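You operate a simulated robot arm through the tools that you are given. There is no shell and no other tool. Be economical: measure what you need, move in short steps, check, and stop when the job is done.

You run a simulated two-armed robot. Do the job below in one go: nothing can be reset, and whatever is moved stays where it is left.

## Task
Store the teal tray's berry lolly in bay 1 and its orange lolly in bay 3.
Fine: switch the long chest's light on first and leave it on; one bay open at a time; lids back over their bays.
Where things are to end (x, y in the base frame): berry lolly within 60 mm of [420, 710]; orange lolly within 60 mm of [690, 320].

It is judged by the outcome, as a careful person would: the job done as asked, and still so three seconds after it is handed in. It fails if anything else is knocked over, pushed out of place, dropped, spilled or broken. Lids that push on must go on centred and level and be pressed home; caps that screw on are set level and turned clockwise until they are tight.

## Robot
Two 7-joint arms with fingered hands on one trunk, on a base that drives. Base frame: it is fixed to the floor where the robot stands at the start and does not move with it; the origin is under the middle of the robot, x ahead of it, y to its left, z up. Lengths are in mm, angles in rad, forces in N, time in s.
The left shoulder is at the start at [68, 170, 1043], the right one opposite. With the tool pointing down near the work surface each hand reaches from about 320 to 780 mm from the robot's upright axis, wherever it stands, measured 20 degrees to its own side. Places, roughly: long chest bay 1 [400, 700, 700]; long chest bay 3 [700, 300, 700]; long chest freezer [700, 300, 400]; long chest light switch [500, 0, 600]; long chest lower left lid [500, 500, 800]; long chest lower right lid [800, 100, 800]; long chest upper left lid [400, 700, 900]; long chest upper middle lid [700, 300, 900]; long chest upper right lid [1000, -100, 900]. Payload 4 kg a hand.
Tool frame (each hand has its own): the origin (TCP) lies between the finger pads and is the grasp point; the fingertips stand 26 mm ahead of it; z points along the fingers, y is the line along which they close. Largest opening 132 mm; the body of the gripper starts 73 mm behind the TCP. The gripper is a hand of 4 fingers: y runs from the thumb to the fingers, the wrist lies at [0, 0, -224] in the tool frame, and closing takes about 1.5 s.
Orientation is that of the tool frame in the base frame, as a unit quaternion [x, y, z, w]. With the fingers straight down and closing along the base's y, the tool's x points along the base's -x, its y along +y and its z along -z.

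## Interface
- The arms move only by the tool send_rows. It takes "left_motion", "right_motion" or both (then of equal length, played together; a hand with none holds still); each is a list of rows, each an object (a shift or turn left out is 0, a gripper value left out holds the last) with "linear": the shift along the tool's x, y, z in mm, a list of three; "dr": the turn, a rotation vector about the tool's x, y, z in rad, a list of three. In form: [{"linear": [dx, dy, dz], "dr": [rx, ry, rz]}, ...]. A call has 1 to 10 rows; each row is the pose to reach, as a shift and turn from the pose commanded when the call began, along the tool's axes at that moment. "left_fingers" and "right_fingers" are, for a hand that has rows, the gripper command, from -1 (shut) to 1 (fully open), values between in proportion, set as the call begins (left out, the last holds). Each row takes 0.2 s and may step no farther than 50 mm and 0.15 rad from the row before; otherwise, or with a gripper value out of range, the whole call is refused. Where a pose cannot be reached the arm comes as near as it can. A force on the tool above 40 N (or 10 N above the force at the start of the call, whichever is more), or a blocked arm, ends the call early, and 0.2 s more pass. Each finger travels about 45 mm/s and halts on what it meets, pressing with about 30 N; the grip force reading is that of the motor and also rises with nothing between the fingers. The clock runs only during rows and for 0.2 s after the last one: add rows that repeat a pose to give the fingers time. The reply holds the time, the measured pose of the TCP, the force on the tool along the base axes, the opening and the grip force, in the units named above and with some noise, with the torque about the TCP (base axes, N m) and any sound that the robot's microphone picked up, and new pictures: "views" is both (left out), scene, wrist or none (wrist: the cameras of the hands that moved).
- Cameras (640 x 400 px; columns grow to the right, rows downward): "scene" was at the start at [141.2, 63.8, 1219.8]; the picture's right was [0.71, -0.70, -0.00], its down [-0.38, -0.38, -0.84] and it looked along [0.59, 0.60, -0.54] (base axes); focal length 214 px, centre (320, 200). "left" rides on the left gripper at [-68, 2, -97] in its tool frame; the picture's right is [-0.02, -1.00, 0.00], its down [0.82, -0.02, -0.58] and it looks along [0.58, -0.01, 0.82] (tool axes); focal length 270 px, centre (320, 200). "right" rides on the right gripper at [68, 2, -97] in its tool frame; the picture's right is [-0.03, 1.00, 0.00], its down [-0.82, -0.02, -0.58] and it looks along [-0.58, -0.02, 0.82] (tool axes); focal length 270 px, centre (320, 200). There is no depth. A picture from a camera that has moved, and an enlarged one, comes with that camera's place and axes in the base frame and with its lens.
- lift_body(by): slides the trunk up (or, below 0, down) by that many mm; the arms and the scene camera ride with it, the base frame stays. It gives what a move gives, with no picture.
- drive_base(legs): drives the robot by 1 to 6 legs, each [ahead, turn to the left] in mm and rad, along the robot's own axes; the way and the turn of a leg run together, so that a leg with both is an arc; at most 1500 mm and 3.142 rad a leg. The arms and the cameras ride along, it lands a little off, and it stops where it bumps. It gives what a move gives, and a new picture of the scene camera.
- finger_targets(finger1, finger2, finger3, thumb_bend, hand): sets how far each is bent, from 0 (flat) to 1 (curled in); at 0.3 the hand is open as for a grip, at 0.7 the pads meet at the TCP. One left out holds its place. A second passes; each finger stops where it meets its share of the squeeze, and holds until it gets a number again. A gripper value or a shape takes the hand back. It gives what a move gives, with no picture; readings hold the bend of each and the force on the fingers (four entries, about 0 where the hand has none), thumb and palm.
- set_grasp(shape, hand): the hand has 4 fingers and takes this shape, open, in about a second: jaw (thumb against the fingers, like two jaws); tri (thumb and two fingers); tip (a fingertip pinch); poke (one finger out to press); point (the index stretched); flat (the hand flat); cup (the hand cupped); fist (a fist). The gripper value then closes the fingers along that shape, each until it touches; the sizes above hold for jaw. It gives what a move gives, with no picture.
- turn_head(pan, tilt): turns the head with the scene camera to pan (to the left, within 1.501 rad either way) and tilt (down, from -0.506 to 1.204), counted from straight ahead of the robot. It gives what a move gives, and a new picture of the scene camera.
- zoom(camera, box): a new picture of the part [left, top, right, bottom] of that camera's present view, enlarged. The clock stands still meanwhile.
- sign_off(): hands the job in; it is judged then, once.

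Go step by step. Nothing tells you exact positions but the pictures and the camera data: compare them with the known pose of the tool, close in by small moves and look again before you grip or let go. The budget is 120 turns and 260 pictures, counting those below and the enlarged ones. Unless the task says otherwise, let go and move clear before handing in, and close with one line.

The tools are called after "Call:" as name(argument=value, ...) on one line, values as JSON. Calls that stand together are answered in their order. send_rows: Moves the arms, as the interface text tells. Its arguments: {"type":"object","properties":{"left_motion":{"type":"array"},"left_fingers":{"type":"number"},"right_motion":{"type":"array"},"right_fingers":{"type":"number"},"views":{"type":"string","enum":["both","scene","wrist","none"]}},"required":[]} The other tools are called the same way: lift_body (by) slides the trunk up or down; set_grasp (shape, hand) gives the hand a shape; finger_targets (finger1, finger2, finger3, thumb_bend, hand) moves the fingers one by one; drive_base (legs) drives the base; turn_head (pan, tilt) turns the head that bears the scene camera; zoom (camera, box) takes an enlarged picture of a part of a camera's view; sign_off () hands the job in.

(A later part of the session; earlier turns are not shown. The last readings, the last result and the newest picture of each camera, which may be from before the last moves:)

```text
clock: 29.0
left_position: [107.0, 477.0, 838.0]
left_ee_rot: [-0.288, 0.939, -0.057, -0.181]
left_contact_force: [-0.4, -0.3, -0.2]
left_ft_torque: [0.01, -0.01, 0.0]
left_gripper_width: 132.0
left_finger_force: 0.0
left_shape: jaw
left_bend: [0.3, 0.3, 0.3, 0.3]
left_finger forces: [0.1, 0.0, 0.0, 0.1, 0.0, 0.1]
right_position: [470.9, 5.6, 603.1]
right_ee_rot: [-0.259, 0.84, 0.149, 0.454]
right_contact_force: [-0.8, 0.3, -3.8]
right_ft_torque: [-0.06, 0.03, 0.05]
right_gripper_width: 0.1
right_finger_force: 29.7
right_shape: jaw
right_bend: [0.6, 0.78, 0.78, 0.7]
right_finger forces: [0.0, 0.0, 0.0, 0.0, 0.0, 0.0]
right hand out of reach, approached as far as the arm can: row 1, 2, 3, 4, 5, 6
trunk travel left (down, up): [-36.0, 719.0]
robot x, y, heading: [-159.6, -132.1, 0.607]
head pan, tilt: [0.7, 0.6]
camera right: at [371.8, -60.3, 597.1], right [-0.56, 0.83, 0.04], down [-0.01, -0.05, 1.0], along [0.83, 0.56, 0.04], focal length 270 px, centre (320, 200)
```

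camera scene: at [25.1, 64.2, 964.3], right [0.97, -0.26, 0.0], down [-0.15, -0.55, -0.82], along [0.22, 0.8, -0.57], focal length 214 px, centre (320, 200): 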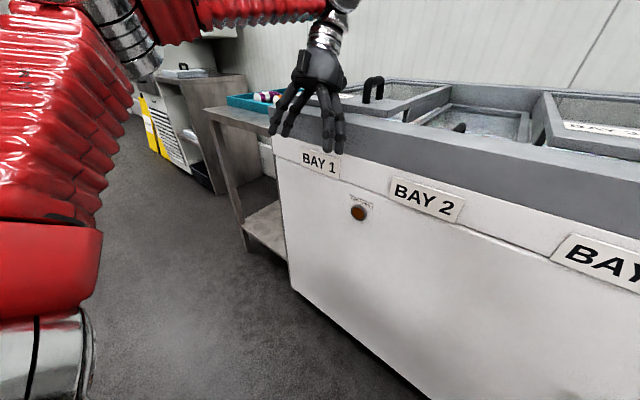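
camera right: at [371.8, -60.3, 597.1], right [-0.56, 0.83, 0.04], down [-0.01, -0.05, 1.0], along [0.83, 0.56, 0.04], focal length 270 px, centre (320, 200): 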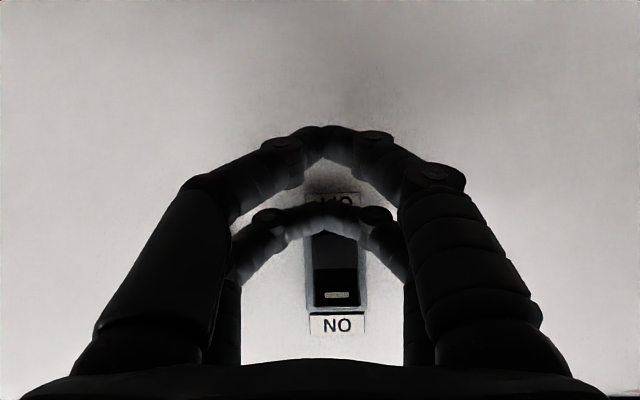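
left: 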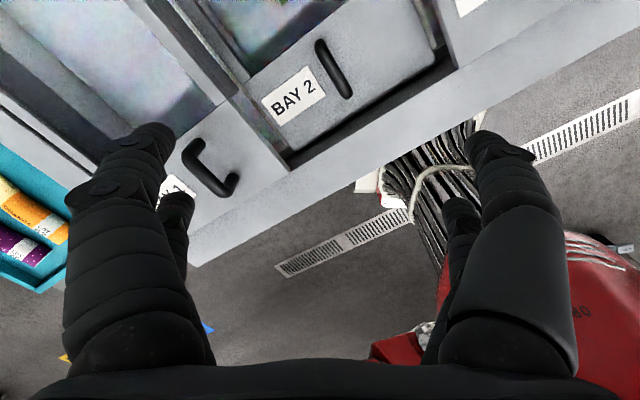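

The arm is too folded here to move back, so I'll back the base by 80 mm to give it room.

Call:
drive_base(legs=[[-80, 0]])

Call:
send_rows(right_motion=[{"linear": [-17, 0, -11]}, {"linear": [-34, 0, -22]}, {"linear": [-45, 0, -6]}, {"linear": [-56, 0, 10]}, {"linear": [-56, 0, 10]}], views="wrist")

```text
clock: 30.0
left_position: [40.0, 431.1, 839.0]
left_ee_rot: [-0.288, 0.939, -0.057, -0.18]
left_contact_force: [-0.1, 0.4, -1.0]
left_ft_torque: [0.01, 0.0, -0.03]
left_gripper_width: 132.0
left_finger_force: 0.0
left_shape: jaw
left_bend: [0.3, 0.3, 0.3, 0.3]
left_finger forces: [0.0, 0.0, 0.1, 0.0, 0.1, 0.0]
right_position: [402.0, -41.1, 602.7]
right_ee_rot: [-0.258, 0.84, 0.148, 0.454]
right_contact_force: [0.5, -0.7, 0.8]
right_ft_torque: [0.0, -0.02, 0.0]
right_gripper_width: 0.3
right_finger_force: 30.2
right_shape: jaw
right_bend: [0.6, 0.78, 0.78, 0.7]
right_finger forces: [0.1, 0.0, 0.1, 0.0, 0.0, 0.0]
trunk travel left (down, up): [-36.0, 719.0]
robot x, y, heading: [-223.7, -180.1, 0.608]
head pan, tilt: [0.7, 0.6]
camera scene: at [-41.4, 16.9, 964.4], right [0.97, -0.26, 0.0], down [-0.15, -0.55, -0.82], along [0.22, 0.8, -0.57], focal length 214 px, centre (320, 200)
```

scene: 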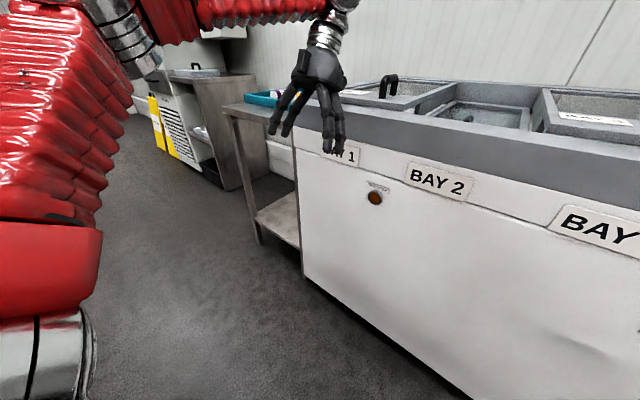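

```text
clock: 31.2
left_position: [39.9, 429.9, 839.6]
left_ee_rot: [-0.288, 0.939, -0.057, -0.18]
left_contact_force: [0.6, 0.2, 0.3]
left_ft_torque: [0.0, 0.03, 0.02]
left_gripper_width: 132.1
left_finger_force: 0.1
left_shape: jaw
left_bend: [0.3, 0.3, 0.3, 0.3]
left_finger forces: [0.0, 0.1, 0.0, 0.1, 0.1, 0.0]
right_position: [431.1, -18.7, 645.9]
right_ee_rot: [-0.259, 0.84, 0.149, 0.454]
right_contact_force: [-0.4, 0.2, 0.5]
right_ft_torque: [0.0, 0.02, 0.02]
right_gripper_width: 0.1
right_finger_force: 29.9
right_shape: jaw
right_bend: [0.6, 0.78, 0.78, 0.7]
right_finger forces: [0.0, 0.1, 0.0, 0.0, 0.1, 0.0]
right hand out of reach, approached as far as the arm can: row 1, 2
trunk travel left (down, up): [-36.0, 719.0]
robot x, y, heading: [-224.6, -178.4, 0.607]
head pan, tilt: [0.7, 0.6]
camera right: at [335.3, -85.7, 640.2], right [-0.56, 0.83, 0.04], down [-0.01, -0.05, 1.0], along [0.83, 0.56, 0.04], focal length 270 px, centre (320, 200)
```

right: 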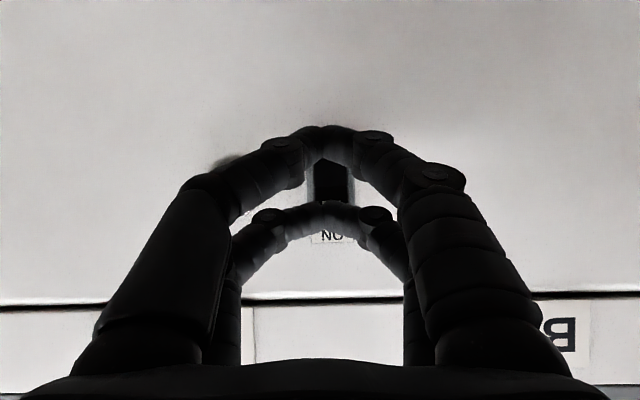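

The upper fingertip pair is level with the ON half (z≈651) and aligned sideways. Pushing forward in small steps now.

Call:
send_rows(right_motion=[{"linear": [-8, 0, 13]}, {"linear": [-14, 0, 21]}, {"linear": [-18, 0, 27]}, {"linear": [-21, 0, 32]}, {"linear": [-24, 0, 37]}, {"linear": [-27, 0, 42]}], views="wrist")

```text
clock: 32.6
left_position: [36.8, 428.6, 842.2]
left_ee_rot: [-0.287, 0.94, -0.056, -0.177]
left_contact_force: [-0.2, -0.7, -0.3]
left_ft_torque: [0.04, -0.05, 0.02]
left_gripper_width: 131.7
left_finger_force: 0.1
left_shape: jaw
left_bend: [0.3, 0.3, 0.3, 0.3]
left_finger forces: [0.0, 0.0, 0.0, 0.1, 0.0, 0.0]
right_position: [467.6, 5.9, 644.7]
right_ee_rot: [-0.264, 0.84, 0.15, 0.449]
right_contact_force: [-24.3, -17.2, 1.9]
right_ft_torque: [0.71, -1.06, -0.17]
right_gripper_width: 0.0
right_finger_force: 30.3
right_shape: jaw
right_bend: [0.6, 0.82, 0.82, 0.7]
right_finger forces: [0.0, 0.0, 0.0, 0.0, 0.0, 0.0]
trunk travel left (down, up): [-36.0, 719.0]
robot x, y, heading: [-228.4, -181.3, 0.603]
head pan, tilt: [0.7, 0.6]
stopped in row 6 (right hand): the force on the tool passed its limit at 44 N (the readings are from after the stop); the commanded pose is now the measured one
camera right: at [368.5, -60.4, 640.4], right [-0.56, 0.82, 0.04], down [-0.01, -0.05, 1.0], along [0.83, 0.56, 0.03], focal length 270 px, centre (320, 200)
```

right: 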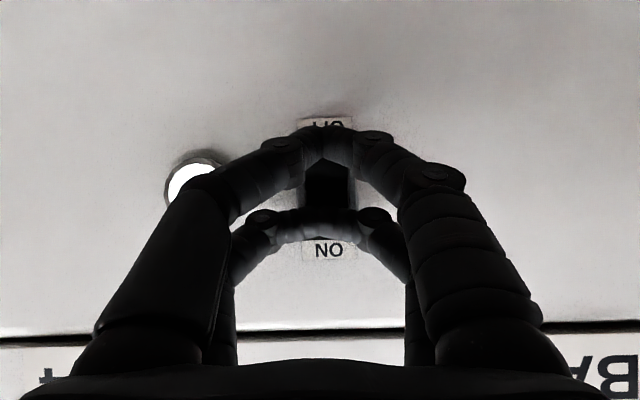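

The lamp is lit white: the light is on. I'll retreat the base and confirm it stays on.

Call:
drive_base(legs=[[-130, 0]])

Call:
zoom(camera="right", box=[0, 0, 640, 400])

```text
clock: 33.9
left_position: [-69.4, 355.3, 840.6]
left_ee_rot: [-0.288, 0.939, -0.057, -0.18]
left_contact_force: [-0.1, -0.2, -0.7]
left_ft_torque: [0.02, 0.02, -0.01]
left_gripper_width: 132.0
left_finger_force: 0.1
left_shape: jaw
left_bend: [0.3, 0.3, 0.3, 0.3]
left_finger forces: [0.0, 0.0, 0.0, 0.0, 0.0, 0.1]
right_position: [362.5, -65.7, 643.8]
right_ee_rot: [-0.262, 0.84, 0.149, 0.45]
right_contact_force: [0.2, -0.2, -0.1]
right_ft_torque: [0.0, -0.02, -0.03]
right_gripper_width: 0.0
right_finger_force: 30.0
right_shape: jaw
right_bend: [0.6, 0.78, 0.79, 0.7]
right_finger forces: [0.0, 0.0, 0.0, 0.0, 0.0, 0.0]
trunk travel left (down, up): [-36.0, 719.0]
robot x, y, heading: [-332.9, -254.1, 0.607]
head pan, tilt: [0.7, 0.6]
camera scene: at [-149.6, -57.8, 964.4], right [0.97, -0.26, 0.0], down [-0.15, -0.55, -0.82], along [0.21, 0.8, -0.57], focal length 214 px, centre (320, 200)
```

scene: 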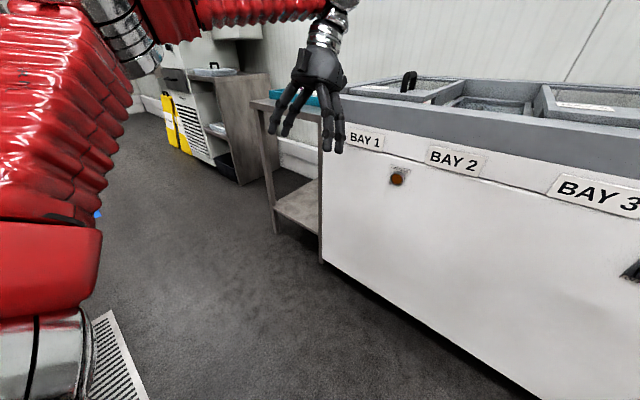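

```text
1.00 times, centred on (320, 200) of right (not enlarged: the box is as wide or as high as the picture)
camera zoom: at [264.7, -132.5, 639.1], right [-0.56, 0.83, 0.04], down [-0.01, -0.05, 1.0], along [0.83, 0.56, 0.03], focal length 270 px, centre (320, 200)
```

zoom: 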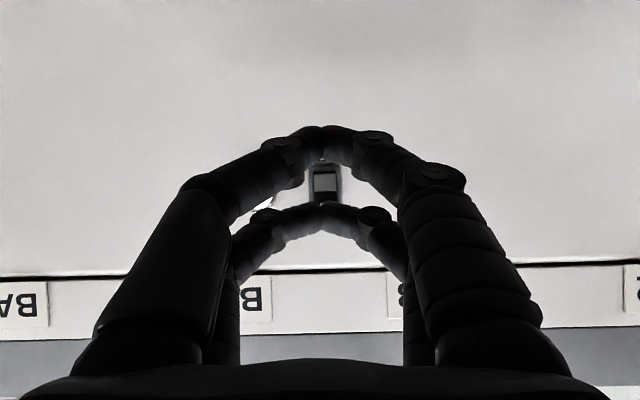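

Light confirmed on. Now I'll raise the trunk back and bring both hands up to a clear, downward-pointing carry pose.

Call:
lift_body(by=237)

Call:
send_rows(right_motion=[{"linear": [-20, 0, -22], "dr": [0, 0.1, 0]}, {"linear": [-40, 0, -45], "dr": [0, 0.2, 0]}, {"linear": [-60, 0, -67], "dr": [0, 0.3, 0]}, {"linear": [-80, 0, -90], "dr": [0, 0.4, 0]}, {"linear": [-100, 0, -112], "dr": [0, 0.5, 0]}, {"linear": [-120, 0, -135], "dr": [0, 0.6, 0]}, {"linear": [-120, 0, -135], "dr": [0, 0.7, 0]}], right_fingers=-0.2, views="none")

```text
clock: 36.4
left_position: [-68.5, 356.5, 1078.3]
left_ee_rot: [-0.288, 0.939, -0.057, -0.18]
left_contact_force: [-0.7, 0.2, 0.1]
left_ft_torque: [-0.03, 0.04, 0.04]
left_gripper_width: 131.8
left_finger_force: 0.0
left_shape: jaw
left_bend: [0.3, 0.3, 0.3, 0.3]
left_finger forces: [0.0, 0.0, 0.0, 0.1, 0.1, 0.1]
right_position: [361.3, -65.2, 881.9]
right_ee_rot: [-0.262, 0.84, 0.149, 0.45]
right_contact_force: [0.0, -1.0, -0.1]
right_ft_torque: [0.01, -0.05, 0.03]
right_gripper_width: 0.0
right_finger_force: 29.8
right_shape: jaw
right_bend: [0.6, 0.78, 0.79, 0.7]
right_finger forces: [0.0, 0.1, 0.0, 0.0, 0.0, 0.1]
trunk travel left (down, up): [-273.0, 482.0]
robot x, y, heading: [-331.5, -255.8, 0.606]
head pan, tilt: [0.7, 0.6]
```

```text
clock: 38.0
left_position: [-69.1, 355.6, 1078.2]
left_ee_rot: [-0.289, 0.939, -0.056, -0.181]
left_contact_force: [-0.1, -0.5, -0.6]
left_ft_torque: [-0.02, 0.02, -0.02]
left_gripper_width: 132.0
left_finger_force: 0.2
left_shape: jaw
left_bend: [0.3, 0.3, 0.3, 0.3]
left_finger forces: [0.0, 0.0, 0.0, 0.0, 0.0, 0.0]
right_position: [324.6, -94.6, 1058.3]
right_ee_rot: [-0.297, 0.944, 0.051, 0.134]
right_contact_force: [0.7, 0.1, 0.8]
right_ft_torque: [0.02, 0.0, -0.03]
right_gripper_width: 52.5
right_finger_force: 0.0
right_shape: jaw
right_bend: [0.73, 0.73, 0.73, 0.7]
right_finger forces: [0.1, 0.0, 0.0, 0.0, 0.0, 0.1]
trunk travel left (down, up): [-273.0, 482.0]
robot x, y, heading: [-334.9, -254.6, 0.608]
head pan, tilt: [0.7, 0.6]
```

Next: level both hands, then drive left along the chest to stand opposite the tray/bay 1.

Call:
send_rows(left_motion=[{"linear": [0, 0, -15], "dr": [0, -0.126, 0]}, {"linear": [0, 0, -30], "dr": [0, -0.252, 0]}, {"linear": [0, 0, -45], "dr": [0, -0.378, 0]}], right_motion=[{"linear": [0, 0, -30], "dr": [0, 0.1, 0]}, {"linear": [0, 0, -60], "dr": [0, 0.2, 0]}, {"linear": [0, 0, -80], "dr": [0, 0.288, 0]}], views="none")

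Call:
drive_base(legs=[[0, 1.57], [470, 0], [0, -1.57]])

Call:
turn_head(pan=0.1, tilt=0.5)

```text
clock: 38.8
left_position: [-56.5, 365.5, 1119.6]
left_ee_rot: [-0.294, 0.956, -0.001, 0.001]
left_contact_force: [0.1, 0.1, 0.5]
left_ft_torque: [0.03, 0.04, 0.01]
left_gripper_width: 132.0
left_finger_force: 0.1
left_shape: jaw
left_bend: [0.3, 0.3, 0.3, 0.3]
left_finger forces: [0.0, 0.1, 0.0, 0.0, 0.1, 0.0]
right_position: [305.3, -107.6, 1133.0]
right_ee_rot: [-0.302, 0.953, 0.008, -0.001]
right_contact_force: [-0.9, -1.0, -0.1]
right_ft_torque: [0.01, -0.02, -0.01]
right_gripper_width: 52.5
right_finger_force: 0.0
right_shape: jaw
right_bend: [0.73, 0.73, 0.73, 0.7]
right_finger forces: [0.0, 0.1, 0.0, 0.0, 0.0, 0.1]
trunk travel left (down, up): [-273.0, 482.0]
robot x, y, heading: [-333.7, -255.4, 0.61]
head pan, tilt: [0.7, 0.6]
```

```text
clock: 41.5
left_position: [-587.6, 373.6, 1120.5]
left_ee_rot: [-0.648, 0.761, -0.001, 0.002]
left_contact_force: [0.2, -0.1, -0.5]
left_ft_torque: [-0.05, 0.02, 0.01]
left_gripper_width: 131.7
left_finger_force: 0.1
left_shape: jaw
left_bend: [0.3, 0.3, 0.3, 0.3]
left_finger forces: [0.0, 0.1, 0.0, 0.1, 0.0, 0.0]
right_position: [5.0, 311.6, 1132.1]
right_ee_rot: [-0.653, 0.757, 0.006, -0.005]
right_contact_force: [0.2, 0.5, -0.2]
right_ft_torque: [-0.02, 0.01, -0.01]
right_gripper_width: 52.8
right_finger_force: 0.0
right_shape: jaw
right_bend: [0.73, 0.73, 0.73, 0.7]
right_finger forces: [0.1, 0.0, 0.0, 0.1, 0.0, 0.0]
trunk travel left (down, up): [-273.0, 482.0]
robot x, y, heading: [-279.7, -264.6, 1.459]
head pan, tilt: [0.7, 0.6]
stopped in leg 1: the robot was blocked; the commanded pose is now the measured one
camera scene: at [-320.1, -111.3, 1217.1], right [0.83, 0.56, 0.0], down [0.31, -0.47, -0.82], along [-0.46, 0.68, -0.57], focal length 214 px, centre (320, 200)
```

scene: 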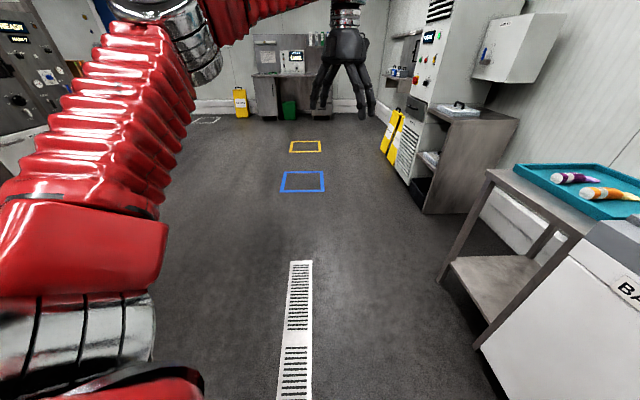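

```text
clock: 42.5
left_position: [-585.7, 372.7, 1121.3]
left_ee_rot: [-0.648, 0.762, -0.002, 0.002]
left_contact_force: [-0.2, 0.0, 0.2]
left_ft_torque: [-0.03, 0.02, 0.0]
left_gripper_width: 131.9
left_finger_force: 0.1
left_shape: jaw
left_bend: [0.3, 0.3, 0.3, 0.3]
left_finger forces: [0.2, 0.1, 0.1, 0.0, 0.0, 0.0]
right_position: [5.8, 310.6, 1133.7]
right_ee_rot: [-0.653, 0.757, 0.007, -0.004]
right_contact_force: [-0.2, -0.9, 0.6]
right_ft_torque: [0.0, -0.01, 0.02]
right_gripper_width: 52.6
right_finger_force: 0.0
right_shape: jaw
right_bend: [0.73, 0.73, 0.73, 0.7]
right_finger forces: [0.0, 0.0, 0.1, 0.1, 0.1, 0.0]
trunk travel left (down, up): [-273.0, 482.0]
robot x, y, heading: [-282.4, -261.8, 1.459]
head pan, tilt: [0.099, 0.499]
camera scene: at [-269.9, -95.3, 1226.4], right [1.0, -0.01, 0.0], down [0.0, -0.48, -0.88], along [0.01, 0.88, -0.48], focal length 214 px, centre (320, 200)
```

scene: 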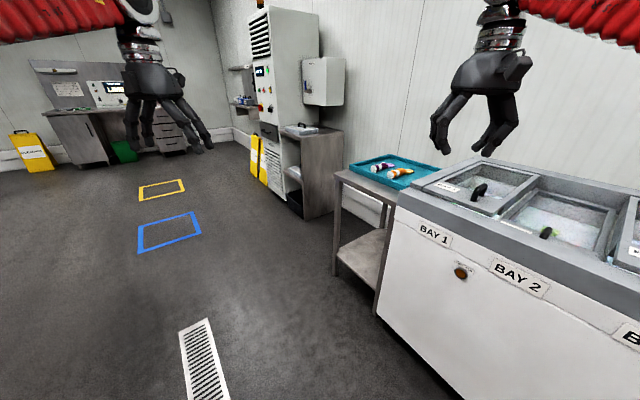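

The turn was again cut short, likely by something behind. The way ahead is open floor, so I'll drive forward to a spot opposite the tray and turn to face the chest.

Call:
drive_base(legs=[[150, 0], [0, 0.21], [430, 0], [0, -1.06]])

```text
clock: 49.2
left_position: [-214.8, 1016.4, 1125.0]
left_ee_rot: [-0.404, 0.915, -0.002, 0.002]
left_contact_force: [0.1, 0.1, 0.0]
left_ft_torque: [-0.05, -0.02, -0.04]
left_gripper_width: 132.1
left_finger_force: 0.0
left_shape: jaw
left_bend: [0.3, 0.3, 0.3, 0.3]
left_finger forces: [0.0, 0.0, 0.1, 0.0, 0.1, 0.0]
right_position: [247.8, 640.4, 1133.1]
right_ee_rot: [-0.41, 0.912, 0.007, -0.002]
right_contact_force: [-0.1, -0.1, -0.8]
right_ft_torque: [-0.01, -0.03, 0.02]
right_gripper_width: 52.9
right_finger_force: 0.1
right_shape: jaw
right_bend: [0.73, 0.73, 0.73, 0.7]
right_finger forces: [0.1, 0.0, 0.0, 0.0, 0.0, 0.0]
trunk travel left (down, up): [-273.0, 482.0]
robot x, y, heading: [-347.5, 347.2, 0.839]
head pan, tilt: [0.099, 0.499]
stopped in leg 4: the robot was blocked; the commanded pose is now the measured one
camera scene: at [-240.9, 480.2, 1226.3], right [0.81, -0.59, 0.0], down [-0.28, -0.39, -0.88], along [0.52, 0.71, -0.48], focal length 214 px, centre (320, 200)
```

scene: 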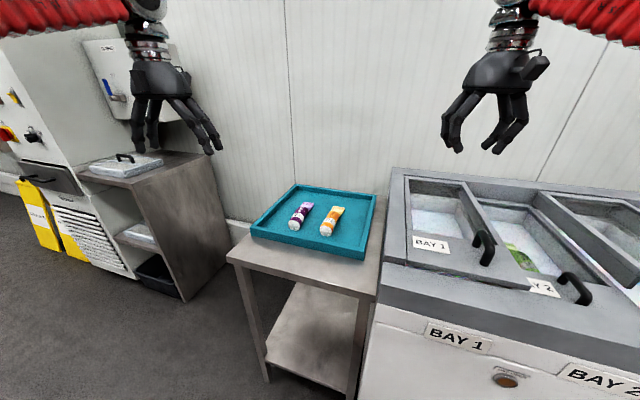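

The base pivots oddly but nothing visible is touched. I'll just ask for the remaining small turn.

Call:
drive_base(legs=[[0, -0.23]])

```text
clock: 50.5
left_position: [-65.8, 968.9, 1123.2]
left_ee_rot: [-0.296, 0.955, -0.003, 0.001]
left_contact_force: [0.1, 0.5, -0.3]
left_ft_torque: [-0.02, -0.01, -0.02]
left_gripper_width: 132.0
left_finger_force: 0.1
left_shape: jaw
left_bend: [0.3, 0.3, 0.3, 0.3]
left_finger forces: [0.0, 0.0, 0.0, 0.0, 0.0, 0.0]
right_position: [297.5, 497.6, 1133.0]
right_ee_rot: [-0.302, 0.953, 0.007, -0.001]
right_contact_force: [0.7, -0.4, -0.4]
right_ft_torque: [0.0, -0.01, 0.01]
right_gripper_width: 52.8
right_finger_force: 0.1
right_shape: jaw
right_bend: [0.73, 0.73, 0.73, 0.7]
right_finger forces: [0.0, 0.0, 0.0, 0.0, 0.1, 0.1]
trunk travel left (down, up): [-273.0, 482.0]
robot x, y, heading: [-354.5, 360.9, 0.607]
head pan, tilt: [0.099, 0.499]
camera scene: at [-222.6, 465.2, 1226.3], right [0.65, -0.76, 0.0], down [-0.37, -0.31, -0.88], along [0.67, 0.57, -0.48], focal length 214 px, centre (320, 200)
```

scene: 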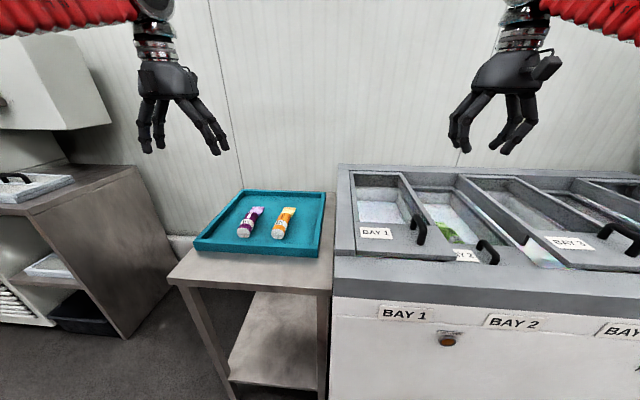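

Facing the chest square-on. The lollies look to be near [150, 950, 805]; I'll drive 120 mm closer for reach.

Call:
drive_base(legs=[[120, 0]])

Call:
turn_head(pan=-0.2, tilt=0.75)

Call:
zoom(camera="left", box=[0, 0, 640, 400])

Call:
zoom(camera="right", box=[0, 0, 640, 400])

```text
clock: 51.8
left_position: [31.5, 1036.9, 1122.2]
left_ee_rot: [-0.297, 0.955, -0.002, 0.001]
left_contact_force: [0.1, 0.7, -0.3]
left_ft_torque: [-0.04, 0.06, -0.01]
left_gripper_width: 131.9
left_finger_force: 0.0
left_shape: jaw
left_bend: [0.3, 0.3, 0.3, 0.3]
left_finger forces: [0.0, 0.1, 0.1, 0.1, 0.0, 0.0]
right_position: [396.3, 566.1, 1132.7]
right_ee_rot: [-0.302, 0.953, 0.008, -0.002]
right_contact_force: [1.2, 0.5, -0.9]
right_ft_torque: [-0.03, 0.05, 0.0]
right_gripper_width: 53.0
right_finger_force: 0.0
right_shape: jaw
right_bend: [0.73, 0.73, 0.73, 0.7]
right_finger forces: [0.0, 0.0, 0.0, 0.1, 0.0, 0.0]
trunk travel left (down, up): [-273.0, 482.0]
robot x, y, heading: [-261.1, 424.8, 0.612]
head pan, tilt: [0.099, 0.499]
camera scene: at [-124.8, 533.2, 1226.0], right [0.65, -0.76, 0.0], down [-0.37, -0.31, -0.88], along [0.67, 0.57, -0.48], focal length 214 px, centre (320, 200)
```

scene: 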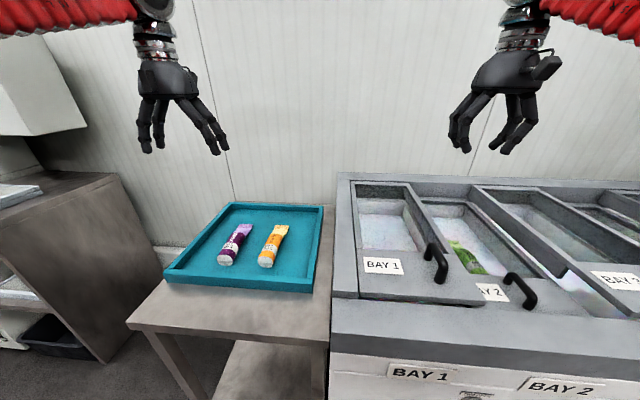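

```text
clock: 52.5
left_position: [30.6, 1035.5, 1123.4]
left_ee_rot: [-0.297, 0.955, -0.003, 0.002]
left_contact_force: [-0.1, 0.8, -0.1]
left_ft_torque: [0.02, 0.01, 0.01]
left_gripper_width: 131.7
left_finger_force: 0.0
left_shape: jaw
left_bend: [0.3, 0.3, 0.3, 0.3]
left_finger forces: [0.1, 0.1, 0.1, 0.0, 0.0, 0.0]
right_position: [396.3, 564.9, 1135.5]
right_ee_rot: [-0.303, 0.953, 0.007, -0.002]
right_contact_force: [0.1, 0.1, -0.3]
right_ft_torque: [0.05, 0.01, 0.0]
right_gripper_width: 52.8
right_finger_force: 0.1
right_shape: jaw
right_bend: [0.73, 0.73, 0.73, 0.7]
right_finger forces: [0.0, 0.1, 0.0, 0.1, 0.0, 0.0]
trunk travel left (down, up): [-273.0, 482.0]
robot x, y, heading: [-258.4, 428.1, 0.605]
head pan, tilt: [-0.201, 0.75]
camera scene: at [-119.5, 505.8, 1204.5], right [0.4, -0.92, 0.0], down [-0.63, -0.27, -0.73], along [0.67, 0.29, -0.68], focal length 214 px, centre (320, 200)
```

scene: 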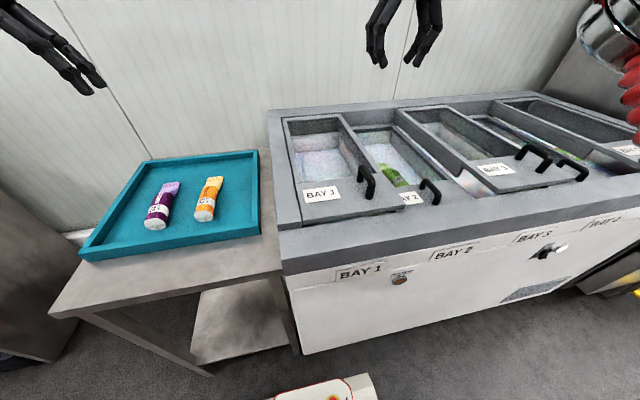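

```text
1.00 times, centred on (320, 200) of left (not enlarged: the box is as wide or as high as the picture)
camera zoom: at [85.2, 1076.6, 1220.9], right [0.59, -0.81, 0.0], down [-0.66, -0.48, 0.58], along [-0.46, -0.34, -0.82], focal length 270 px, centre (320, 200)
```

zoom: 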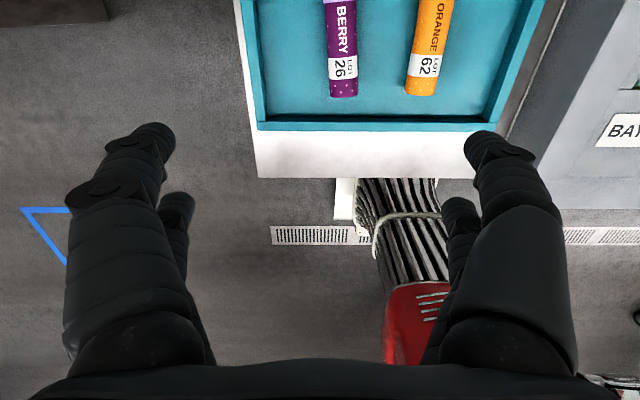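

```text
1.00 times, centred on (320, 200) of right (not enlarged: the box is as wide or as high as the picture)
camera zoom: at [338.3, 525.3, 1230.4], right [-0.56, 0.83, 0.01], down [0.68, 0.45, 0.58], along [0.48, 0.33, -0.82], focal length 270 px, centre (320, 200)
```

zoom: 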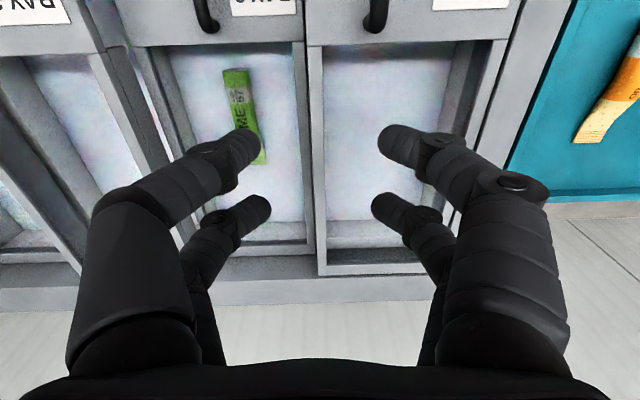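

Lollies lie along the depth of the chest: orange mid ≈ [158, 957], berry mid ≈ [88, 1047], z ≈ 810. First, bay 1's lid: its handle is near [300, 567, 890]; I'll bring the right hand above it.

Call:
send_rows(right_motion=[{"linear": [26, 18, 33]}, {"linear": [53, 37, 66]}, {"linear": [79, 56, 99]}, {"linear": [79, 56, 120]}], views="both")

```text
clock: 53.5
left_position: [30.3, 1036.3, 1124.3]
left_ee_rot: [-0.297, 0.955, -0.002, 0.002]
left_contact_force: [-0.2, -0.8, -0.2]
left_ft_torque: [0.01, 0.0, 0.0]
left_gripper_width: 132.1
left_finger_force: 0.1
left_shape: jaw
left_bend: [0.3, 0.3, 0.3, 0.3]
left_finger forces: [0.1, 0.0, 0.0, 0.0, 0.1, 0.0]
right_position: [297.5, 569.1, 1013.5]
right_ee_rot: [-0.302, 0.953, 0.007, -0.001]
right_contact_force: [0.5, 1.0, 0.2]
right_ft_torque: [-0.03, 0.03, 0.02]
right_gripper_width: 53.0
right_finger_force: 0.0
right_shape: jaw
right_bend: [0.73, 0.73, 0.73, 0.7]
right_finger forces: [0.0, 0.1, 0.0, 0.0, 0.1, 0.0]
trunk travel left (down, up): [-273.0, 482.0]
robot x, y, heading: [-260.4, 427.7, 0.605]
head pan, tilt: [-0.201, 0.75]
camera scene: at [-119.3, 505.8, 1204.4], right [0.4, -0.92, 0.0], down [-0.63, -0.27, -0.73], along [0.67, 0.29, -0.68], focal length 214 px, centre (320, 200)
camera right: at [240.7, 530.0, 1108.8], right [-0.56, 0.83, 0.01], down [0.68, 0.45, 0.58], along [0.48, 0.33, -0.81], focal length 270 px, centre (320, 200)
```

scene: 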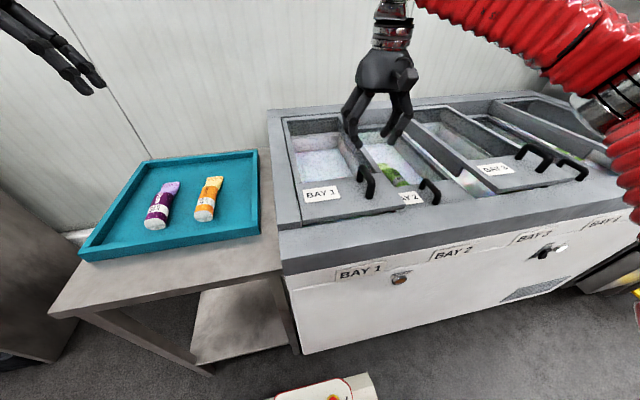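
right: 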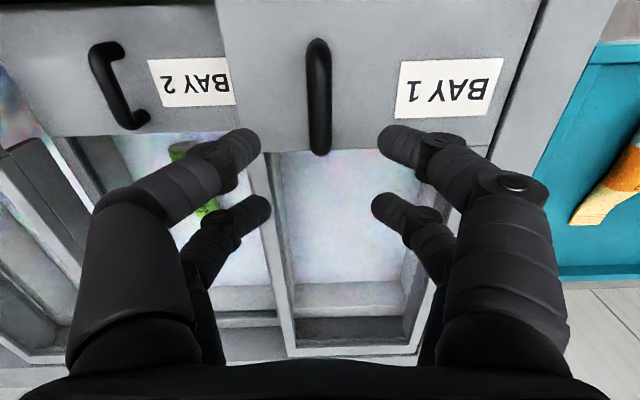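

The hand is centred over the handle bar. Lowering around it.

Call:
send_rows(right_motion=[{"linear": [3, 0, 45]}, {"linear": [6, 0, 85]}, {"linear": [6, 0, 105]}], right_fingers=0.0, views="both")

```text
clock: 54.4
left_position: [29.9, 1035.9, 1122.3]
left_ee_rot: [-0.297, 0.955, -0.002, 0.002]
left_contact_force: [-0.1, 0.8, 0.3]
left_ft_torque: [-0.01, 0.0, 0.01]
left_gripper_width: 132.2
left_finger_force: 0.0
left_shape: jaw
left_bend: [0.3, 0.3, 0.3, 0.3]
left_finger forces: [0.0, 0.0, 0.1, 0.0, 0.1, 0.0]
right_position: [292.0, 566.4, 908.2]
right_ee_rot: [-0.302, 0.953, 0.006, -0.001]
right_contact_force: [-0.7, 0.2, -0.8]
right_ft_torque: [-0.01, 0.03, 0.02]
right_gripper_width: 65.4
right_finger_force: 0.1
right_shape: jaw
right_bend: [0.73, 0.73, 0.73, 0.7]
right_finger forces: [0.0, 0.0, 0.1, 0.1, 0.0, 0.1]
trunk travel left (down, up): [-273.0, 482.0]
robot x, y, heading: [-261.5, 425.5, 0.608]
head pan, tilt: [-0.201, 0.75]
camera scene: at [-119.5, 505.8, 1204.4], right [0.4, -0.92, 0.0], down [-0.63, -0.27, -0.73], along [0.67, 0.29, -0.68], focal length 214 px, centre (320, 200)
camera right: at [235.3, 526.5, 1004.9], right [-0.56, 0.83, 0.01], down [0.68, 0.45, 0.58], along [0.47, 0.33, -0.82], focal length 270 px, centre (320, 200)
```

scene: 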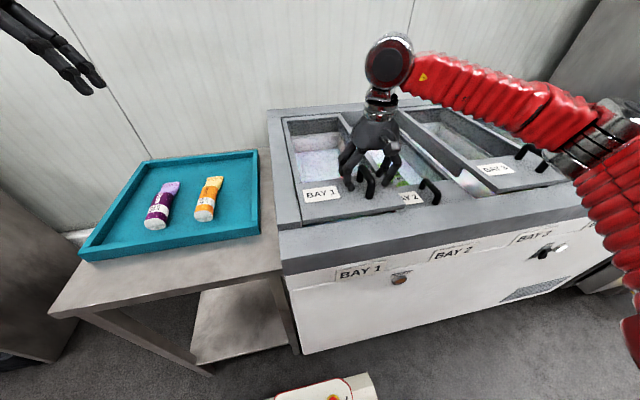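
right: 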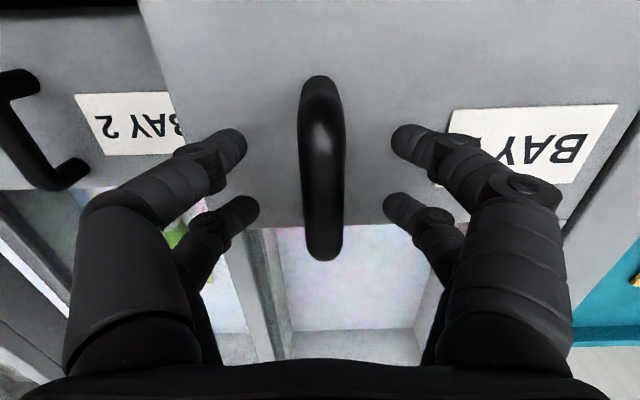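

The bar is at z ≈ 893, right below the TCP. Lowering 13 mm and gripping it.

Call:
send_rows(right_motion=[{"linear": [6, 1, 13]}, {"linear": [6, 1, 13]}, {"linear": [6, 1, 13]}, {"linear": [6, 1, 13]}, {"linear": [6, 1, 13]}, {"linear": [6, 1, 13]}, {"linear": [6, 1, 13]}], right_fingers=-1, views="wrist")

```text
clock: 56.0
left_position: [31.9, 1038.0, 1122.4]
left_ee_rot: [-0.296, 0.955, -0.002, 0.0]
left_contact_force: [-0.3, 0.0, -0.1]
left_ft_torque: [0.03, 0.01, 0.0]
left_gripper_width: 132.0
left_finger_force: 0.0
left_shape: jaw
left_bend: [0.3, 0.3, 0.3, 0.3]
left_finger forces: [0.0, 0.1, 0.0, 0.1, 0.0, 0.0]
right_position: [288.1, 563.1, 895.2]
right_ee_rot: [-0.302, 0.953, 0.007, 0.0]
right_contact_force: [18.1, 15.8, -2.6]
right_ft_torque: [0.42, -0.33, -0.05]
right_gripper_width: 9.9
right_finger_force: 30.6
right_shape: jaw
right_bend: [0.7, 0.67, 0.75, 0.72]
right_finger forces: [29.5, 0.1, 0.1, 0.1, 21.6, 0.0]
trunk travel left (down, up): [-273.0, 482.0]
robot x, y, heading: [-262.7, 428.7, 0.601]
head pan, tilt: [-0.201, 0.75]
camera right: at [231.9, 523.9, 991.2], right [-0.55, 0.83, 0.01], down [0.68, 0.44, 0.58], along [0.48, 0.33, -0.81], focal length 270 px, centre (320, 200)
```

right: 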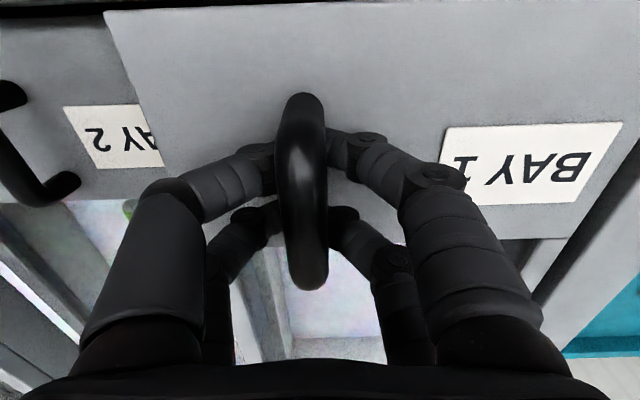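

Handle gripped. Sliding the lid right along the chest by a first short step to check it moves freely.

Call:
send_rows(right_motion=[{"linear": [0, -10, 0]}, {"linear": [0, -20, 0]}, {"linear": [0, -30, 0]}, {"linear": [0, -40, 0]}], views="scene")

```text
clock: 57.0
left_position: [33.1, 1037.0, 1122.5]
left_ee_rot: [-0.296, 0.955, -0.003, 0.001]
left_contact_force: [-0.2, 0.5, 0.5]
left_ft_torque: [-0.02, 0.01, -0.03]
left_gripper_width: 132.1
left_finger_force: 0.0
left_shape: jaw
left_bend: [0.3, 0.3, 0.3, 0.3]
left_finger forces: [0.0, 0.1, 0.0, 0.0, 0.0, 0.0]
right_position: [311.5, 531.0, 895.8]
right_ee_rot: [-0.303, 0.953, 0.007, 0.001]
right_contact_force: [23.8, 18.6, -4.1]
right_ft_torque: [0.42, -0.45, -0.03]
right_gripper_width: 9.6
right_finger_force: 29.5
right_shape: jaw
right_bend: [0.7, 0.67, 0.75, 0.72]
right_finger forces: [33.6, 0.0, 0.0, 0.0, 22.4, 0.1]
trunk travel left (down, up): [-273.0, 482.0]
robot x, y, heading: [-257.1, 427.2, 0.609]
head pan, tilt: [-0.201, 0.75]
camera scene: at [-116.7, 507.7, 1203.9], right [0.4, -0.92, 0.0], down [-0.63, -0.27, -0.73], along [0.67, 0.29, -0.69], focal length 214 px, centre (320, 200)
```

scene: 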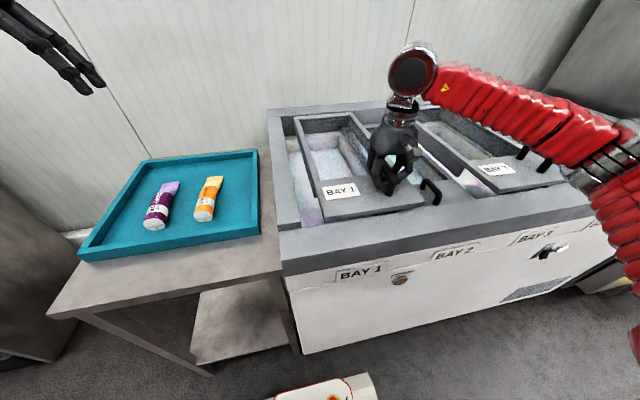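

The lid slides well. Continuing, easing off the small backward pull on the handle.

Call:
send_rows(right_motion=[{"linear": [-4, -16, 0]}, {"linear": [-7, -34, 0]}, {"linear": [-7, -52, 0]}, {"linear": [-7, -70, 0]}, {"linear": [-7, -88, 0]}, {"linear": [-7, -106, 0]}, {"linear": [-7, -124, 0]}, {"linear": [-7, -140, 0]}, {"linear": [-7, -155, 0]}], views="scene")

```text
clock: 59.0
left_position: [29.5, 1034.8, 1125.4]
left_ee_rot: [-0.297, 0.955, -0.001, 0.002]
left_contact_force: [0.2, -0.5, 0.1]
left_ft_torque: [0.0, -0.01, 0.01]
left_gripper_width: 131.9
left_finger_force: 0.0
left_shape: jaw
left_bend: [0.3, 0.3, 0.3, 0.3]
left_finger forces: [0.0, 0.0, 0.1, 0.0, 0.0, 0.0]
right_position: [402.6, 403.4, 895.8]
right_ee_rot: [-0.301, 0.953, 0.006, 0.0]
right_contact_force: [-14.8, -10.8, -0.9]
right_ft_torque: [-0.13, 0.19, -0.2]
right_gripper_width: 9.6
right_finger_force: 29.9
right_shape: jaw
right_bend: [0.7, 0.66, 0.74, 0.72]
right_finger forces: [0.0, 54.5, 0.1, 0.0, 0.1, 0.0]
trunk travel left (down, up): [-273.0, 482.0]
robot x, y, heading: [-261.5, 426.6, 0.608]
head pan, tilt: [-0.201, 0.75]
camera scene: at [-121.4, 504.2, 1204.8], right [0.4, -0.92, 0.0], down [-0.63, -0.27, -0.73], along [0.67, 0.29, -0.68], focal length 214 px, centre (320, 200)
```

scene: 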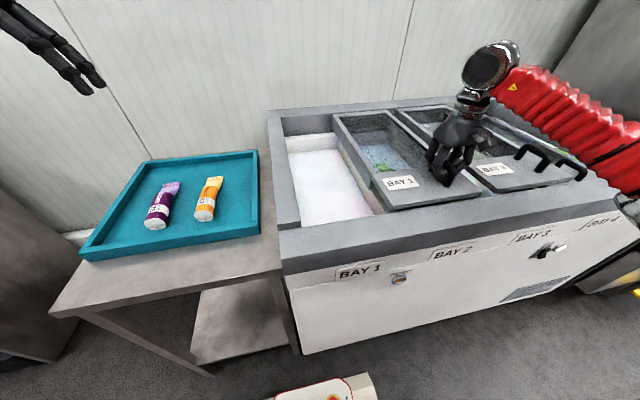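

Bay 1 is fully open. I'll loosen the right hand around the handle (staying put) and bring the left hand over the berry lolly.

Call:
send_rows(right_motion=[{}, {}, {}, {}, {}], left_motion=[{"linear": [-10, -7, 35]}, {"linear": [-20, -14, 70]}, {"linear": [-30, -20, 105]}, {"linear": [-40, -27, 140]}, {"linear": [-40, -27, 165]}], right_fingers=-0.4, left_fingers=0.4, views="both")

```text
clock: 60.1
left_position: [75.0, 1035.5, 958.2]
left_ee_rot: [-0.296, 0.955, -0.001, 0.004]
left_contact_force: [0.5, 0.3, -0.1]
left_ft_torque: [-0.03, 0.01, 0.01]
left_gripper_width: 92.6
left_finger_force: 0.1
left_shape: jaw
left_bend: [0.67, 0.67, 0.67, 0.58]
left_finger forces: [0.0, 0.1, 0.1, 0.1, 0.0, 0.1]
right_position: [401.5, 405.5, 896.3]
right_ee_rot: [-0.303, 0.953, 0.007, 0.001]
right_contact_force: [-14.2, -9.2, 14.1]
right_ft_torque: [-0.09, 0.23, 0.34]
right_gripper_width: 40.3
right_finger_force: 0.0
right_shape: jaw
right_bend: [0.73, 0.75, 0.74, 0.7]
right_finger forces: [5.5, 19.5, 2.4, 0.0, 3.1, 0.0]
trunk travel left (down, up): [-273.0, 482.0]
robot x, y, heading: [-259.4, 425.1, 0.604]
head pan, tilt: [-0.201, 0.75]
camera scene: at [-122.7, 504.6, 1205.0], right [0.4, -0.92, 0.0], down [-0.62, -0.27, -0.73], along [0.67, 0.29, -0.68], focal length 214 px, centre (320, 200)
camera right: at [345.2, 366.0, 992.5], right [-0.56, 0.83, 0.01], down [0.68, 0.45, 0.58], along [0.48, 0.33, -0.81], focal length 270 px, centre (320, 200)
camera left: at [130.1, 1076.6, 1056.3], right [0.59, -0.81, 0.01], down [-0.67, -0.48, 0.57], along [-0.46, -0.34, -0.82], focal length 270 px, centre (320, 200)
```

scene: 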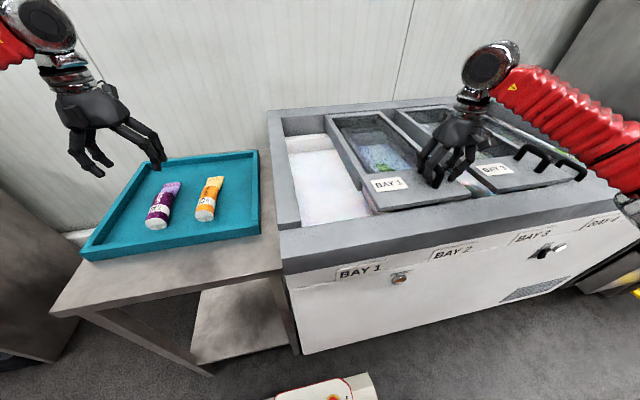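
right: 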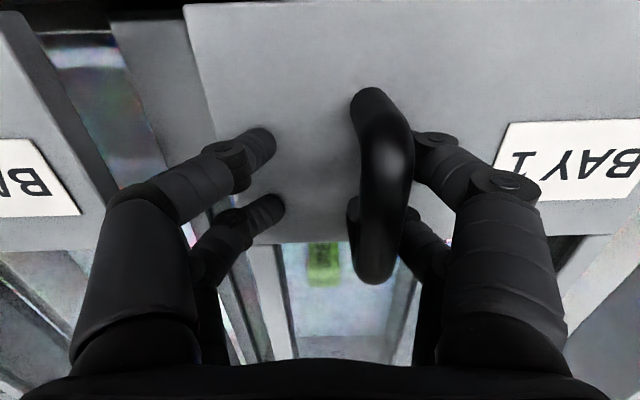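
left: 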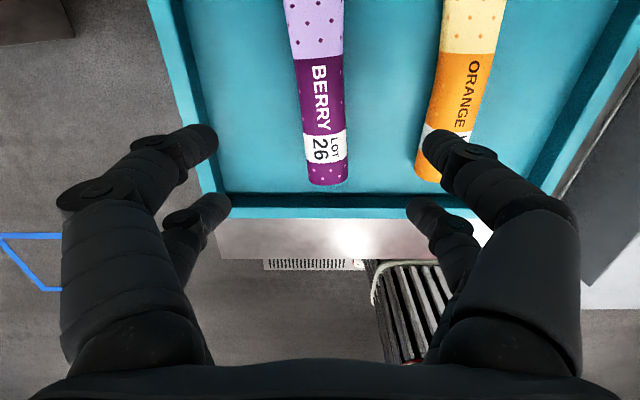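

The lid drifted back about 25 mm when I loosened, so I'll nudge it right again; meanwhile the left hand goes lower over the berry lolly.

Call:
send_rows(right_motion=[{"linear": [0, -10, 0]}, {"linear": [0, -20, 0]}, {"linear": [0, -30, 0]}, {"linear": [0, -30, 0]}], left_motion=[{"linear": [0, -5, 25]}, {"linear": [0, -5, 50]}, {"linear": [0, -5, 75]}, {"linear": [0, -5, 88]}], views="both")

```text
clock: 61.1
left_position: [79.6, 1029.5, 873.9]
left_ee_rot: [-0.297, 0.955, -0.002, 0.003]
left_contact_force: [-0.6, -0.2, 0.4]
left_ft_torque: [0.0, 0.0, 0.0]
left_gripper_width: 92.7
left_finger_force: 0.0
left_shape: jaw
left_bend: [0.67, 0.67, 0.67, 0.58]
left_finger forces: [0.0, 0.0, 0.0, 0.0, 0.0, 0.0]
right_position: [417.7, 380.7, 896.6]
right_ee_rot: [-0.302, 0.953, 0.008, 0.003]
right_contact_force: [-9.1, -4.2, 27.5]
right_ft_torque: [-0.07, 0.25, 0.27]
right_gripper_width: 40.7
right_finger_force: 0.1
right_shape: jaw
right_bend: [0.74, 0.75, 0.74, 0.7]
right_finger forces: [11.2, 16.3, 4.4, 0.1, 8.1, 0.0]
trunk travel left (down, up): [-273.0, 482.0]
robot x, y, heading: [-257.9, 431.4, 0.608]
head pan, tilt: [-0.201, 0.75]
camera scene: at [-123.4, 505.0, 1205.2], right [0.4, -0.92, 0.0], down [-0.62, -0.27, -0.73], along [0.67, 0.29, -0.68], focal length 214 px, centre (320, 200)
camera right: at [362.2, 341.5, 991.9], right [-0.56, 0.83, 0.01], down [0.68, 0.45, 0.58], along [0.48, 0.33, -0.81], focal length 270 px, centre (320, 200)
camera left: at [135.1, 1070.6, 970.1], right [0.59, -0.81, 0.01], down [-0.67, -0.48, 0.57], along [-0.46, -0.34, -0.82], focal length 270 px, centre (320, 200)
```

scene: 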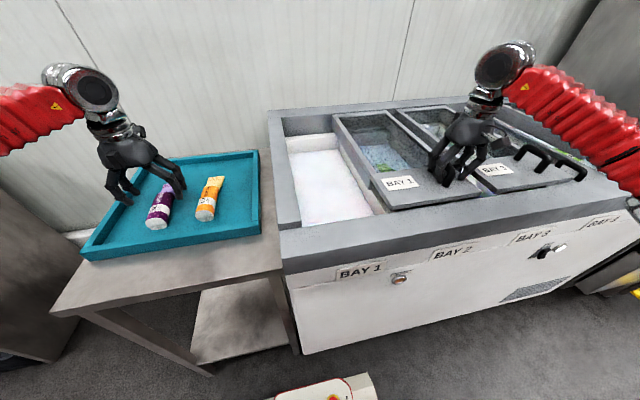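
right: 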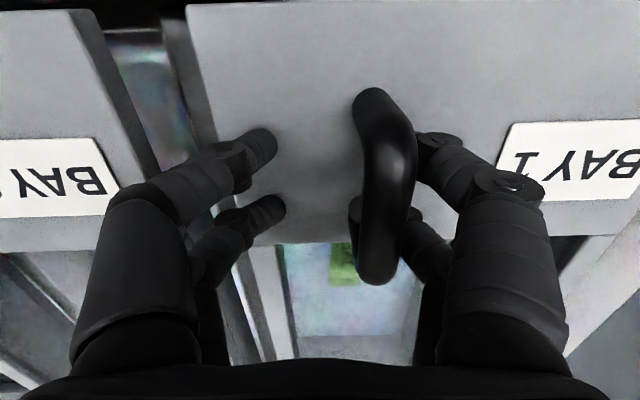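
left: 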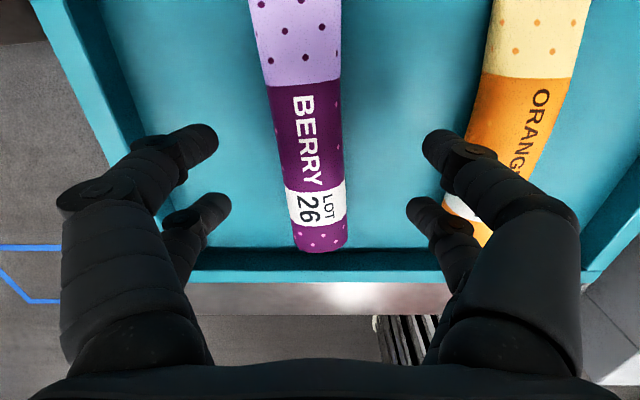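

Berry axis sits slightly left of the hand centre at z ≈ 825. Centring, lowering to just above the tray floor, and closing.

Call:
send_rows(right_motion=[{"linear": [0, 0, -4]}, {"linear": [0, 0, -8]}, {"linear": [0, 0, -8]}], left_motion=[{"linear": [0, 6, 12]}, {"linear": [0, 6, 24]}, {"linear": [0, 6, 35]}], views="wrist")

```text
clock: 62.0
left_position: [79.3, 1036.3, 834.5]
left_ee_rot: [-0.297, 0.955, -0.002, 0.002]
left_contact_force: [-0.4, 0.9, 0.0]
left_ft_torque: [0.03, -0.01, 0.03]
left_gripper_width: 92.5
left_finger_force: 0.0
left_shape: jaw
left_bend: [0.67, 0.67, 0.67, 0.58]
left_finger forces: [0.0, 0.1, 0.0, 0.1, 0.1, 0.0]
right_position: [420.1, 379.3, 900.0]
right_ee_rot: [-0.302, 0.953, 0.006, -0.004]
right_contact_force: [-14.8, -9.9, -6.8]
right_ft_torque: [-0.37, 0.15, 0.4]
right_gripper_width: 40.1
right_finger_force: 0.1
right_shape: jaw
right_bend: [0.72, 0.74, 0.74, 0.7]
right_finger forces: [3.5, 21.0, 0.1, 0.0, 0.0, 0.1]
trunk travel left (down, up): [-273.0, 482.0]
robot x, y, heading: [-261.1, 424.9, 0.608]
head pan, tilt: [-0.201, 0.75]
camera right: at [364.2, 341.1, 995.4], right [-0.56, 0.83, 0.01], down [0.68, 0.45, 0.57], along [0.47, 0.33, -0.82], focal length 270 px, centre (320, 200)
camera left: at [133.5, 1076.6, 931.8], right [0.59, -0.81, 0.0], down [-0.66, -0.48, 0.58], along [-0.46, -0.34, -0.82], focal length 270 px, centre (320, 200)
```

right: 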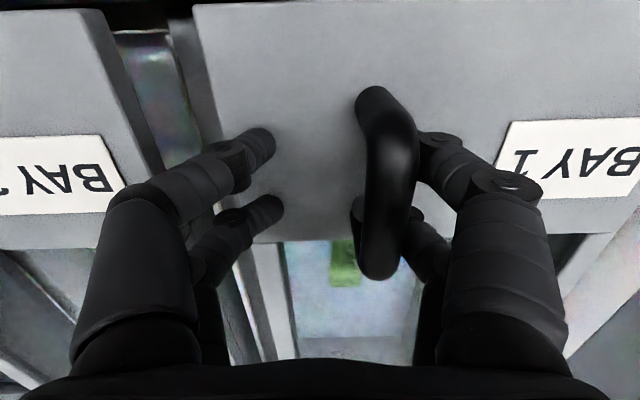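
left: 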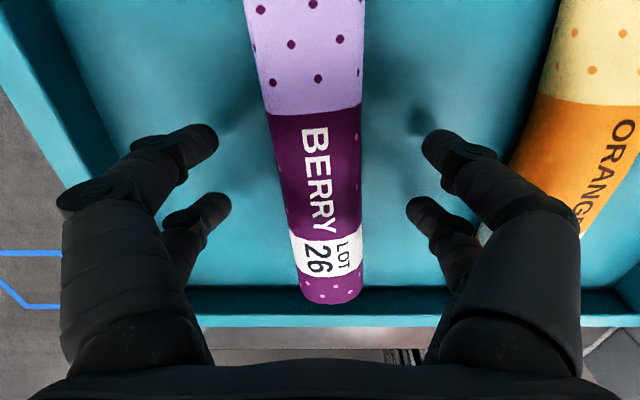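

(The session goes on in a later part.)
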